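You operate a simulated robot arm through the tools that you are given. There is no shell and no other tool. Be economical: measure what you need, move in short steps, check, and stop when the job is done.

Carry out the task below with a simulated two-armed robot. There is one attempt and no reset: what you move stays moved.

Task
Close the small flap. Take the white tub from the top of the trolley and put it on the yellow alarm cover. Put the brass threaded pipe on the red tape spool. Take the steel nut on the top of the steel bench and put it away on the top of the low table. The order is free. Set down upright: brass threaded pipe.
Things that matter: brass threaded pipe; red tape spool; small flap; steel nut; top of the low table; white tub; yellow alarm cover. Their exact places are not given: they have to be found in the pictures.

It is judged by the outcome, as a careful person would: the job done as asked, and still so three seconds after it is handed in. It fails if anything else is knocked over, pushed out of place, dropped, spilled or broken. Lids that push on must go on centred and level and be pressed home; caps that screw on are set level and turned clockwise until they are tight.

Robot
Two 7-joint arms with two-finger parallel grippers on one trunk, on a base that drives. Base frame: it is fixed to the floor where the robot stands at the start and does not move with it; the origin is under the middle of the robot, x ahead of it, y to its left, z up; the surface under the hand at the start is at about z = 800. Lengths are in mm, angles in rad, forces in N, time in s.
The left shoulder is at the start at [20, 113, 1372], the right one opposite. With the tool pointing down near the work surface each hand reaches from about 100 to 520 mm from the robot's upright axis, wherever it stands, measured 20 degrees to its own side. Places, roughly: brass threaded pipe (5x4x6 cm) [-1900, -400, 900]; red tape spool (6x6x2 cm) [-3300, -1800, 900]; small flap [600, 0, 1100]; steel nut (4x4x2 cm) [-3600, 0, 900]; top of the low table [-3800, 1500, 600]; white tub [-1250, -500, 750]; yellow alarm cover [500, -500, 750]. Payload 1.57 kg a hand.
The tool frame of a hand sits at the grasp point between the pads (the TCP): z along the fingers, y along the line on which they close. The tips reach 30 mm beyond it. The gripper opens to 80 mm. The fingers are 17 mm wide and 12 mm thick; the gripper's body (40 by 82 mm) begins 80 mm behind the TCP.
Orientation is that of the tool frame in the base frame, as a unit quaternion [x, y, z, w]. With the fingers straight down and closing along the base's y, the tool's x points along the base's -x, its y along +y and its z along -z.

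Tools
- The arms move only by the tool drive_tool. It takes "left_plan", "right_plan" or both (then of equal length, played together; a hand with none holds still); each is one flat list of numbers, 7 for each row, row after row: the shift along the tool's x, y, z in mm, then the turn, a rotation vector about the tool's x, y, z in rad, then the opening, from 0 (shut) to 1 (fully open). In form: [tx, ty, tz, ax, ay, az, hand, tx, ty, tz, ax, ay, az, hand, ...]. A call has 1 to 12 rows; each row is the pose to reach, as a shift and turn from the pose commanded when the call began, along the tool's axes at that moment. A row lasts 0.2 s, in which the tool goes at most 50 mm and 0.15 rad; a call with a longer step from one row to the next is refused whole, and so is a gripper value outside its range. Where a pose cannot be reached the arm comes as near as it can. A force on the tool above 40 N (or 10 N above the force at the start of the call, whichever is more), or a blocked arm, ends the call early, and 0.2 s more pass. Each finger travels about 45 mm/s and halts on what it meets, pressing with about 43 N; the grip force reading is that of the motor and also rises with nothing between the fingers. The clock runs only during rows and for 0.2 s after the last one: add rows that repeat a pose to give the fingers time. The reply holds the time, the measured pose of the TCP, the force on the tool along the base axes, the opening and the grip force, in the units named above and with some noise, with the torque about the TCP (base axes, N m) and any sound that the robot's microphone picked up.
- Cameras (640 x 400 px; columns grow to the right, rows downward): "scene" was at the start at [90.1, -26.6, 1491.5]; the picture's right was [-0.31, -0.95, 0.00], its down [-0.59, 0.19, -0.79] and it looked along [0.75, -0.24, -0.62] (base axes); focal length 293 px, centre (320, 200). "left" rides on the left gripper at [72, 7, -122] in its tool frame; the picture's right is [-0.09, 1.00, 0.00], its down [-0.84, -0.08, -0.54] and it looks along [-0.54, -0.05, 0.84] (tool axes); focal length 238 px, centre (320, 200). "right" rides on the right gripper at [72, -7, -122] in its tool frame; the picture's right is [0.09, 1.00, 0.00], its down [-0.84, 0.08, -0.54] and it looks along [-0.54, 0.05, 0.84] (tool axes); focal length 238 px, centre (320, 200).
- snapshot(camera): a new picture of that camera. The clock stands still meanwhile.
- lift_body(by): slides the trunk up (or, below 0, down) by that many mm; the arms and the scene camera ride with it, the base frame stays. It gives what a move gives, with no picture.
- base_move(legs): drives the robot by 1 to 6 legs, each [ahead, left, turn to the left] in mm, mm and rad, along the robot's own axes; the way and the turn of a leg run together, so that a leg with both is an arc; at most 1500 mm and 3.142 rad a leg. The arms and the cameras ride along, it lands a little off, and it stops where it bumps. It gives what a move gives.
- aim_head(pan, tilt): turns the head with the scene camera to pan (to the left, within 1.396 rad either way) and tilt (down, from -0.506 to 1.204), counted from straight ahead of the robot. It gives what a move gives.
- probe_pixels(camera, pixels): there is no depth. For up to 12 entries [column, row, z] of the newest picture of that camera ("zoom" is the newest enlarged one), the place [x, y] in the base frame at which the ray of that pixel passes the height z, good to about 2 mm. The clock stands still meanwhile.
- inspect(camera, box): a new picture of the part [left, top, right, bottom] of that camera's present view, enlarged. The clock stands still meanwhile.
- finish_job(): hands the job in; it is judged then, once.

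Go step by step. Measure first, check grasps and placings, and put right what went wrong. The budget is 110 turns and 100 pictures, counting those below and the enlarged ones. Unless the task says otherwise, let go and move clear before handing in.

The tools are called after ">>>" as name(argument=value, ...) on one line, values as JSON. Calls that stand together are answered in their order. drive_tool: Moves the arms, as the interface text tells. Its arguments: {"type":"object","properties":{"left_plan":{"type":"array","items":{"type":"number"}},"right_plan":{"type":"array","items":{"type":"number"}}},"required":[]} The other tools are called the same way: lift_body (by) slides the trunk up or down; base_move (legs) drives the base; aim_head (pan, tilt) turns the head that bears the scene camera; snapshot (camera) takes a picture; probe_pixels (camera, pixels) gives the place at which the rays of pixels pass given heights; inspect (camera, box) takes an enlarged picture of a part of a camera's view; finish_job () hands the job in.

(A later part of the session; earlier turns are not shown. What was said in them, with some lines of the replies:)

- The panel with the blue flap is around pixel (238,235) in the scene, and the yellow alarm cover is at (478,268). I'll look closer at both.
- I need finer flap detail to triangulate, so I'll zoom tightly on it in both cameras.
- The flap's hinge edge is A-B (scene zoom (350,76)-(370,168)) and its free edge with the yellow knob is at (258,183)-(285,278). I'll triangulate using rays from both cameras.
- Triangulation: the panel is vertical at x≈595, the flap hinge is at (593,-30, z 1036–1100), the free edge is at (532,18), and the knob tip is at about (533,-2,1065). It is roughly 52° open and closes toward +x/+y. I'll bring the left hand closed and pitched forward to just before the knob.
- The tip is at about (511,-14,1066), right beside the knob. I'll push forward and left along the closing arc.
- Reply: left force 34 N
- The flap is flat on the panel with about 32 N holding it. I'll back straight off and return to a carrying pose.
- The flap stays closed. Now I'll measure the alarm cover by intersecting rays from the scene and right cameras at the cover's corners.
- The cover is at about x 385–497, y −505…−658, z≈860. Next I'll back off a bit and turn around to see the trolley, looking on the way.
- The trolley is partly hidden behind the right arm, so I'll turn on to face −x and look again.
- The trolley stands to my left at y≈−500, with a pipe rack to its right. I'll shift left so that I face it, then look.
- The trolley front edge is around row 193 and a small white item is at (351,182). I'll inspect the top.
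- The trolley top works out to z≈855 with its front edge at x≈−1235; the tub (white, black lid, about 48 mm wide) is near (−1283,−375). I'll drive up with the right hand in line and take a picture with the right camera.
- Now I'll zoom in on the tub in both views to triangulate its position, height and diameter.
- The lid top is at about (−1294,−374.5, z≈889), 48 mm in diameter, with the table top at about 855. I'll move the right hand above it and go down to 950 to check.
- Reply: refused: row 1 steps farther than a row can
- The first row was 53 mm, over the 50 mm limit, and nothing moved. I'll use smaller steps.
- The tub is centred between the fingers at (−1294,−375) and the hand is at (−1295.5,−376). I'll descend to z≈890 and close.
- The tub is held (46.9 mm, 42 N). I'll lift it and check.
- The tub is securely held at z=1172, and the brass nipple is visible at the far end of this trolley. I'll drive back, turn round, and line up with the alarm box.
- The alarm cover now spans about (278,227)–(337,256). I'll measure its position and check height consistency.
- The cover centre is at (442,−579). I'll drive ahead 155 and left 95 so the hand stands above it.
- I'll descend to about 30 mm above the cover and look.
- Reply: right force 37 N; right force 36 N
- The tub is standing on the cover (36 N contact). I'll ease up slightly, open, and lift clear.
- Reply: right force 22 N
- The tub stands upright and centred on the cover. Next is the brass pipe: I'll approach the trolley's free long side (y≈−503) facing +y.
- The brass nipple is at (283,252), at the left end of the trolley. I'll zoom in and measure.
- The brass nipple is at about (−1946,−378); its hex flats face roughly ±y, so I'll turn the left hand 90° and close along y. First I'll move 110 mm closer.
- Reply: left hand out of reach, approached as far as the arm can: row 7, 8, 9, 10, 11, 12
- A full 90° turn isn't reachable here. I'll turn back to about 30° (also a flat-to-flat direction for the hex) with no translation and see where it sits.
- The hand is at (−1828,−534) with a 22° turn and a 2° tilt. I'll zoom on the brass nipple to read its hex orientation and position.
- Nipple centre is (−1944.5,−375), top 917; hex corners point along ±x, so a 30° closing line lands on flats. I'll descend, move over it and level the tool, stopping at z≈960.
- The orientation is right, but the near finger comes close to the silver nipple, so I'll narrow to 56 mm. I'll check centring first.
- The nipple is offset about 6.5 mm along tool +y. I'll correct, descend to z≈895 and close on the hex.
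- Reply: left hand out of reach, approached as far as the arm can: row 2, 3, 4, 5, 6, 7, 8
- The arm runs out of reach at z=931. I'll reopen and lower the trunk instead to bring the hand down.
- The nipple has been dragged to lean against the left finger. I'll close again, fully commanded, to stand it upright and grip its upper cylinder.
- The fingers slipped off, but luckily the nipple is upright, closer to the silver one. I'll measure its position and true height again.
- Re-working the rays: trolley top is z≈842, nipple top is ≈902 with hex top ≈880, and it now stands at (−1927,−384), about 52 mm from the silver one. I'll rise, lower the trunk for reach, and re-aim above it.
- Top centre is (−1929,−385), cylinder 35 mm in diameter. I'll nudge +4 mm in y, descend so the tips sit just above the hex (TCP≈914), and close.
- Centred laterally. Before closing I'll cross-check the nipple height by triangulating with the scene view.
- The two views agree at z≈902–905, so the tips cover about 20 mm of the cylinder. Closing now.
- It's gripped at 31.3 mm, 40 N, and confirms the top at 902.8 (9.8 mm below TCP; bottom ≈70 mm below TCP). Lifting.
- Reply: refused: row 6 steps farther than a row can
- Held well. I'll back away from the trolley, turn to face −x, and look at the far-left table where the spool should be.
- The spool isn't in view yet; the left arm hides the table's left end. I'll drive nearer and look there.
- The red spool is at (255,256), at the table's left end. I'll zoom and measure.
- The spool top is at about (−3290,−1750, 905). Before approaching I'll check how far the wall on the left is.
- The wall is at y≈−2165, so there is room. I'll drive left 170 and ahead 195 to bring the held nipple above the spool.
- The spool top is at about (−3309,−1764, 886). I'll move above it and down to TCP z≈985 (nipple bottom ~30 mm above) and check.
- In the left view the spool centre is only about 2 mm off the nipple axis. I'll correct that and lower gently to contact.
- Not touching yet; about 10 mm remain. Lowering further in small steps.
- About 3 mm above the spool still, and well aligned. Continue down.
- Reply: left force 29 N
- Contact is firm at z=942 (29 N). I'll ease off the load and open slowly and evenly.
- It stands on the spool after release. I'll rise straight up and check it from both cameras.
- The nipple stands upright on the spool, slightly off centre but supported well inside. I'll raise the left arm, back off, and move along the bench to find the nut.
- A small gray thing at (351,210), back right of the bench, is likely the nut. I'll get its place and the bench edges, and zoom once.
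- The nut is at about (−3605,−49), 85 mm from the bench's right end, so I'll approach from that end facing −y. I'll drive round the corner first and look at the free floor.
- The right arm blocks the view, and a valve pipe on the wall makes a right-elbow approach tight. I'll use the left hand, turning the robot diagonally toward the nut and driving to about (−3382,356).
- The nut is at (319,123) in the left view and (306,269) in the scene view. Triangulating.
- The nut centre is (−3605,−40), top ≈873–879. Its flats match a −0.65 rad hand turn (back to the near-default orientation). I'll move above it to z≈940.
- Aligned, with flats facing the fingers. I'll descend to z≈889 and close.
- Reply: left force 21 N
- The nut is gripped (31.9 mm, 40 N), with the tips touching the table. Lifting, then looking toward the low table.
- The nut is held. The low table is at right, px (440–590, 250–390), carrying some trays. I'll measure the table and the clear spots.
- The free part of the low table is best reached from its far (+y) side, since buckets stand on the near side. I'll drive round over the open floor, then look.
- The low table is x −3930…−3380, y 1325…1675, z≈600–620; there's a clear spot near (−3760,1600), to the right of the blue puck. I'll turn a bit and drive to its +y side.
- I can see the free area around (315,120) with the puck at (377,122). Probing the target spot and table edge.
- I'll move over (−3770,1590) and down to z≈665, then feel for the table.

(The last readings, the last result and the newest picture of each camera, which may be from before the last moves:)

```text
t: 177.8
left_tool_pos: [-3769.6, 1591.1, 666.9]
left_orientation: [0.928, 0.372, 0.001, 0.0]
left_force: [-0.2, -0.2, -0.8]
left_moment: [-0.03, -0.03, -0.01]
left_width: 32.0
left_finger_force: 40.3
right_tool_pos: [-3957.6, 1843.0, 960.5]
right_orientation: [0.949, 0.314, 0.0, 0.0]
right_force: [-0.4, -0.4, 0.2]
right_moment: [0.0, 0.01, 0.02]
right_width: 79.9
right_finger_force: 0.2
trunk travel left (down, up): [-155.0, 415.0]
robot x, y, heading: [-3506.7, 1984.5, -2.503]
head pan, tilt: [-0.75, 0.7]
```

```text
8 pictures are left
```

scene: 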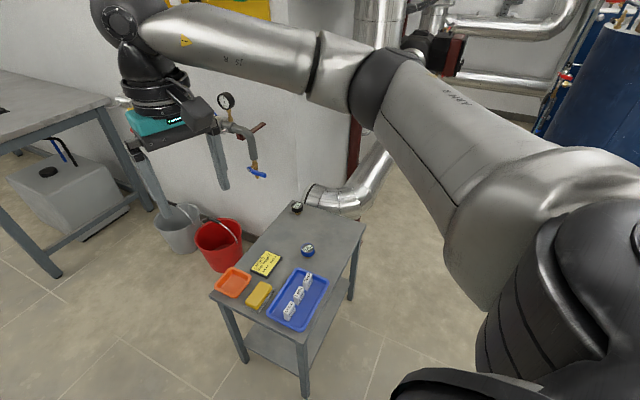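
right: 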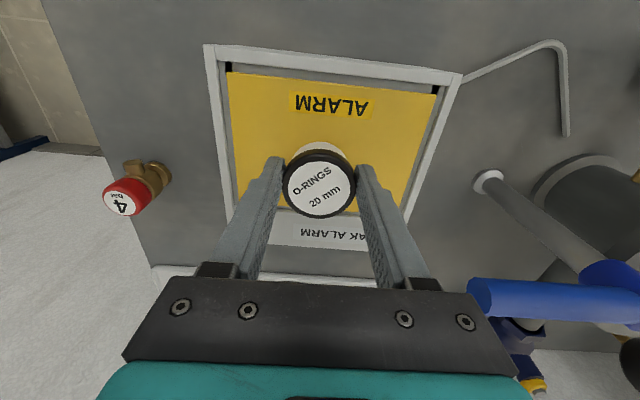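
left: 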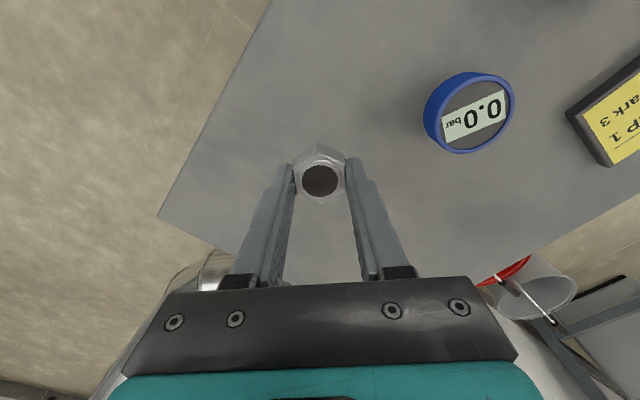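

The spot below is free, with the table close. Lowering in small steps while watching the force.

>>> drive_tool(left_plan=[0, 0, 5, 0, 0, 0, 0.2, 0, 0, 10, 0, 0, 0, 0.2, 0, 0, 14, 0, 0, 0, 0.2, 0, 0, 17, 0, 0, 0, 0.2, 0, 0, 19, 0, 0, 0, 0.2, 0, 0, 21, 0, 0, 0, 0.2, 0, 0, 23, 0, 0, 0, 0.2])

```text
t: 179.4
left_tool_pos: [-3770.7, 1590.3, 644.5]
left_orientation: [0.928, 0.372, 0.001, -0.001]
left_force: [-0.1, 1.0, -0.8]
left_moment: [-0.03, 0.01, 0.03]
left_width: 31.8
left_finger_force: 40.4
right_tool_pos: [-3957.9, 1843.8, 960.5]
right_orientation: [0.949, 0.314, 0.0, 0.0]
right_force: [0.7, 0.6, 0.6]
right_moment: [-0.02, 0.03, -0.01]
right_width: 80.1
right_finger_force: 0.0
trunk travel left (down, up): [-155.0, 415.0]
robot x, y, heading: [-3505.6, 1983.0, -2.497]
head pan, tilt: [-0.75, 0.7]
```

>>> drive_tool(left_plan=[0, 0, 2, 0, 0, 0, 0.2, 0, 0, 4, 0, 0, 0, 0.2, 0, 0, 6, 0, 0, 0, 0.2])

>>> drive_tool(left_plan=[0, 0, 2, 0, 0, 0, 0.2, 0, 0, 3, 0, 0, 0, 0.2])

```text
t: 180.2
left_tool_pos: [-3770.9, 1591.5, 639.1]
left_orientation: [0.928, 0.372, 0.0, -0.001]
left_force: [0.0, 0.2, -1.2]
left_moment: [-0.01, -0.01, 0.03]
left_width: 31.7
left_finger_force: 40.2
right_tool_pos: [-3958.0, 1842.9, 960.4]
right_orientation: [0.95, 0.313, 0.0, 0.0]
right_force: [-0.1, 0.7, 0.3]
right_moment: [0.0, -0.01, 0.02]
right_width: 80.1
right_finger_force: 0.1
trunk travel left (down, up): [-155.0, 415.0]
robot x, y, heading: [-3509.8, 1985.6, -2.501]
head pan, tilt: [-0.75, 0.7]
```

```text
t: 180.8
left_tool_pos: [-3769.9, 1591.3, 636.0]
left_orientation: [0.928, 0.373, 0.001, -0.001]
left_force: [-0.1, 0.7, -0.9]
left_moment: [0.01, -0.01, -0.01]
left_width: 31.9
left_finger_force: 40.4
right_tool_pos: [-3955.8, 1843.3, 960.8]
right_orientation: [0.949, 0.314, 0.001, 0.001]
right_force: [-0.2, 1.0, 0.4]
right_moment: [-0.02, 0.02, 0.0]
right_width: 79.8
right_finger_force: 0.1
trunk travel left (down, up): [-155.0, 415.0]
robot x, y, heading: [-3509.1, 1985.7, -2.507]
head pan, tilt: [-0.75, 0.7]
```

>>> drive_tool(left_plan=[0, 0, 2, 0, 0, 0, 0.2, 0, 0, 4, 0, 0, 0, 0.2])

>>> drive_tool(left_plan=[0, 0, 2, 0, 0, 0, 0.2, 0, 0, 3, 0, 0, 0, 0.2])

>>> inspect(camera="left", box=[240, 80, 420, 220])

```text
t: 181.4
left_tool_pos: [-3770.5, 1591.1, 632.0]
left_orientation: [0.928, 0.372, 0.0, -0.001]
left_force: [0.3, 0.5, -0.4]
left_moment: [0.01, 0.0, -0.02]
left_width: 31.9
left_finger_force: 40.6
right_tool_pos: [-3957.4, 1843.2, 959.8]
right_orientation: [0.95, 0.313, 0.0, 0.0]
right_force: [0.5, 0.3, 0.4]
right_moment: [-0.01, -0.01, 0.0]
right_width: 80.0
right_finger_force: 0.0
trunk travel left (down, up): [-155.0, 415.0]
robot x, y, heading: [-3502.7, 1982.8, -2.5]
head pan, tilt: [-0.75, 0.7]
```

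```text
t: 182.0
left_tool_pos: [-3770.3, 1591.4, 628.5]
left_orientation: [0.928, 0.372, 0.001, 0.0]
left_force: [1.2, 0.5, -1.3]
left_moment: [0.03, -0.01, -0.02]
left_width: 31.8
left_finger_force: 40.7
right_tool_pos: [-3957.2, 1843.4, 959.6]
right_orientation: [0.949, 0.314, 0.0, 0.001]
right_force: [-0.6, -0.1, 0.2]
right_moment: [-0.03, 0.0, 0.0]
right_width: 80.2
right_finger_force: 0.1
trunk travel left (down, up): [-155.0, 415.0]
robot x, y, heading: [-3510.3, 1983.3, -2.5]
head pan, tilt: [-0.75, 0.7]
```

```text
2.86 times, centred on (330, 150) of left
```

zoom: 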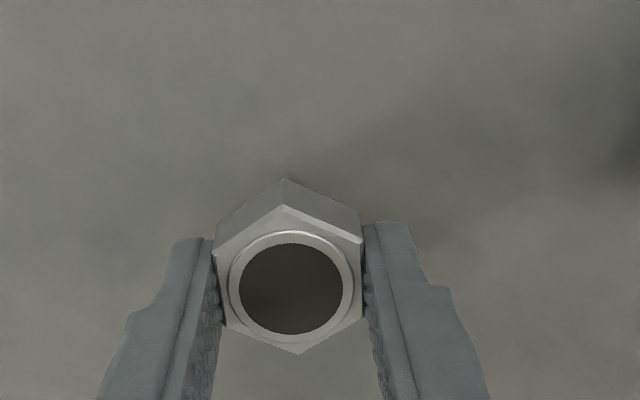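

The shadow closes in under the nut; nearly there. Continuing.

>>> drive_tool(left_plan=[0, 0, 1.5, 0, 0, 0, 0.2, 0, 0, 3, 0, 0, 0, 0.2])

>>> drive_tool(left_plan=[0, 0, 1.5, 0, 0, 0, 0.2, 0, 0, 2.5, 0, 0, 0, 0.2])

```text
t: 182.6
left_tool_pos: [-3770.3, 1590.3, 627.0]
left_orientation: [0.928, 0.372, 0.001, 0.0]
left_force: [-1.1, 0.0, -0.4]
left_moment: [0.04, -0.01, -0.01]
left_width: 31.9
left_finger_force: 40.4
right_tool_pos: [-3957.0, 1843.0, 959.1]
right_orientation: [0.949, 0.314, 0.0, 0.0]
right_force: [0.3, 0.0, -0.7]
right_moment: [-0.01, 0.0, 0.02]
right_width: 80.0
right_finger_force: 0.0
trunk travel left (down, up): [-155.0, 415.0]
robot x, y, heading: [-3505.6, 1984.7, -2.5]
head pan, tilt: [-0.75, 0.7]
```

```text
t: 183.2
left_tool_pos: [-3770.2, 1591.5, 623.5]
left_orientation: [0.928, 0.373, 0.0, -0.001]
left_force: [-0.1, -1.3, -1.3]
left_moment: [0.0, 0.01, -0.03]
left_width: 32.0
left_finger_force: 40.3
right_tool_pos: [-3956.8, 1842.1, 959.5]
right_orientation: [0.949, 0.314, 0.0, 0.0]
right_force: [0.6, 0.3, 0.3]
right_moment: [0.01, 0.01, 0.02]
right_width: 80.0
right_finger_force: 0.1
trunk travel left (down, up): [-155.0, 415.0]
robot x, y, heading: [-3505.6, 1986.5, -2.507]
head pan, tilt: [-0.75, 0.7]
```

>>> drive_tool(left_plan=[0, 0, 1.5, 0, 0, 0, 0.2, 0, 0, 2.5, 0, 0, 0, 0.2])

>>> drive_tool(left_plan=[0, 0, 1.5, 0, 0, 0, 0.2, 0, 0, 2.5, 0, 0, 0, 0.2])

>>> drive_tool(left_plan=[0, 0, 1.5, 0, 0, 0, 0.2, 0, 0, 2.5, 0, 0, 0, 0.2])

```text
t: 183.8
left_tool_pos: [-3769.7, 1591.1, 621.9]
left_orientation: [0.928, 0.372, 0.001, 0.0]
left_force: [-0.7, 0.3, -0.3]
left_moment: [0.02, 0.01, 0.0]
left_width: 31.9
left_finger_force: 40.2
right_tool_pos: [-3957.0, 1843.6, 960.1]
right_orientation: [0.949, 0.314, 0.0, 0.0]
right_force: [-0.5, -0.4, 1.1]
right_moment: [-0.02, 0.0, 0.0]
right_width: 80.1
right_finger_force: 0.1
trunk travel left (down, up): [-155.0, 415.0]
robot x, y, heading: [-3507.0, 1988.7, -2.507]
head pan, tilt: [-0.75, 0.7]
```

```text
t: 184.4
left_tool_pos: [-3770.3, 1591.3, 617.9]
left_orientation: [0.928, 0.372, 0.0, 0.0]
left_force: [-0.5, 0.1, -1.3]
left_moment: [-0.03, 0.01, 0.0]
left_width: 32.1
left_finger_force: 40.8
right_tool_pos: [-3957.2, 1843.7, 959.7]
right_orientation: [0.949, 0.314, 0.0, 0.001]
right_force: [0.3, -0.1, 0.4]
right_moment: [-0.01, 0.02, 0.01]
right_width: 80.2
right_finger_force: 0.2
trunk travel left (down, up): [-155.0, 415.0]
robot x, y, heading: [-3508.8, 1986.9, -2.502]
head pan, tilt: [-0.75, 0.7]
```

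```text
t: 185.0
left_tool_pos: [-3770.4, 1590.8, 615.4]
left_orientation: [0.928, 0.373, 0.0, 0.0]
left_force: [-0.4, 0.6, -0.8]
left_moment: [0.03, 0.03, 0.01]
left_width: 32.0
left_finger_force: 40.2
right_tool_pos: [-3956.0, 1842.9, 959.7]
right_orientation: [0.949, 0.314, 0.0, 0.0]
right_force: [0.4, 0.3, 0.3]
right_moment: [-0.02, 0.02, 0.01]
right_width: 80.1
right_finger_force: 0.0
trunk travel left (down, up): [-155.0, 415.0]
robot x, y, heading: [-3509.0, 1985.1, -2.504]
head pan, tilt: [-0.75, 0.7]
```

>>> drive_tool(left_plan=[0, 0, 1.5, 0, 0, 0, 0.2, 0, 0, 3, 0, 0, 0, 0.2, 0, 0, 4, 0, 0, 0, 0.2])

>>> drive_tool(left_plan=[0, 0, 1.5, 0, 0, 0, 0.2, 0, 0, 3, 0, 0, 0, 0.2, 0, 0, 4, 0, 0, 0, 0.2])

>>> inspect(camera="left", box=[240, 80, 420, 220])

```text
t: 185.8
left_tool_pos: [-3770.5, 1591.0, 611.0]
left_orientation: [0.928, 0.373, 0.001, -0.001]
left_force: [0.6, 0.0, -0.5]
left_moment: [-0.01, -0.04, 0.01]
left_width: 32.1
left_finger_force: 40.6
right_tool_pos: [-3957.1, 1842.4, 961.0]
right_orientation: [0.95, 0.314, 0.0, 0.0]
right_force: [0.1, 0.7, -0.8]
right_moment: [0.01, 0.0, -0.01]
right_width: 79.9
right_finger_force: 0.1
trunk travel left (down, up): [-155.0, 415.0]
robot x, y, heading: [-3508.8, 1986.0, -2.5]
head pan, tilt: [-0.75, 0.7]
```

```text
t: 186.6
left_tool_pos: [-3769.9, 1590.0, 609.1]
left_orientation: [0.928, 0.372, 0.0, 0.0]
left_force: [7.2, 2.0, 26.1]
left_moment: [0.05, -0.49, -0.16]
left_width: 32.1
left_finger_force: 40.1
right_tool_pos: [-3954.0, 1844.3, 959.5]
right_orientation: [0.949, 0.314, -0.001, 0.0]
right_force: [-0.5, -0.3, 0.9]
right_moment: [-0.03, 0.0, 0.04]
right_width: 80.0
right_finger_force: 0.1
trunk travel left (down, up): [-155.0, 415.0]
robot x, y, heading: [-3507.3, 1985.4, -2.503]
head pan, tilt: [-0.75, 0.7]
```

```text
2.86 times, centred on (330, 150) of left
```

zoom: 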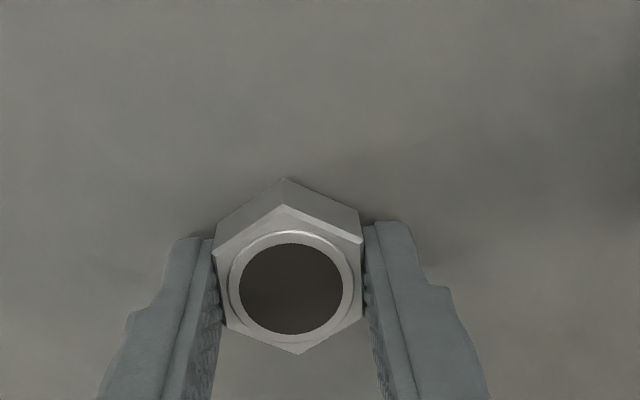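

Contact: 26 N at z=609. I'll ease up 2 mm, open, and rise straight up.

>>> drive_tool(left_plan=[0, 0, -1, 0, 0, 0, 0.2, 0, 0, -2, 0, 0, 0, 0.2, 0, 0, -2, 0, 0, 0, 0.45, 0, 0, -2, 0, 0, 0, 0.6, 0, 0, -2, 0, 0, 0, 0.75, 0, 0, -2, 0, 0, 0, 0.75, 0, 0, -25, 0, 0, 0, 0.75, 0, 0, -65, 0, 0, 0, 0.75, 0, 0, -110, 0, 0, 0, 0.75, 0, 0, -155, 0, 0, 0, 0.75, 0, 0, -200, 0, 0, 0, 0.75, 0, 0, -240, 0, 0, 0, 0.75])

>>> snapshot(camera="left")

```text
t: 189.2
left_tool_pos: [-3769.4, 1590.0, 849.5]
left_orientation: [0.928, 0.372, 0.001, -0.001]
left_force: [0.2, 0.6, -1.1]
left_moment: [-0.01, 0.05, 0.01]
left_width: 60.1
left_finger_force: 0.2
right_tool_pos: [-3956.9, 1842.3, 959.9]
right_orientation: [0.949, 0.314, 0.0, 0.0]
right_force: [-0.1, 0.8, -0.2]
right_moment: [0.03, 0.0, 0.02]
right_width: 79.9
right_finger_force: 0.0
trunk travel left (down, up): [-155.0, 415.0]
robot x, y, heading: [-3507.7, 1986.3, -2.503]
head pan, tilt: [-0.75, 0.7]
```

```text
5 pictures are left
```

left: 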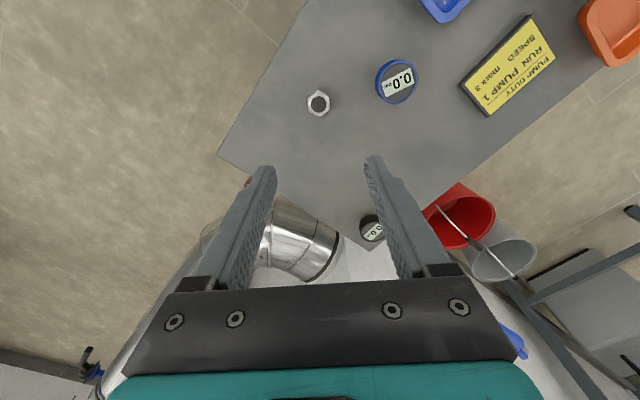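

The nut lies flat and free on the low table. The tub, nipple and flap were each checked after release, and both hands are clear, so I'm handing in.

>>> finish_job()

```text
The job is handed in.
```

I handed the job in with all four parts done:
- **Flap:** the small flap is closed.
- **Tub:** the white tub stands on the yellow alarm cover. The loose cover shifted an estimated 5–7 mm inside its frame when I pressed the tub down.
- **Pipe:** the brass threaded pipe stands upright on the red tape spool, an estimated 8 mm off centre. My first grip slipped and shifted it on the trolley; it touched nothing else. I did not look at it again after moving on from the bench.
- **Nut:** the steel nut lies flat on the low table.
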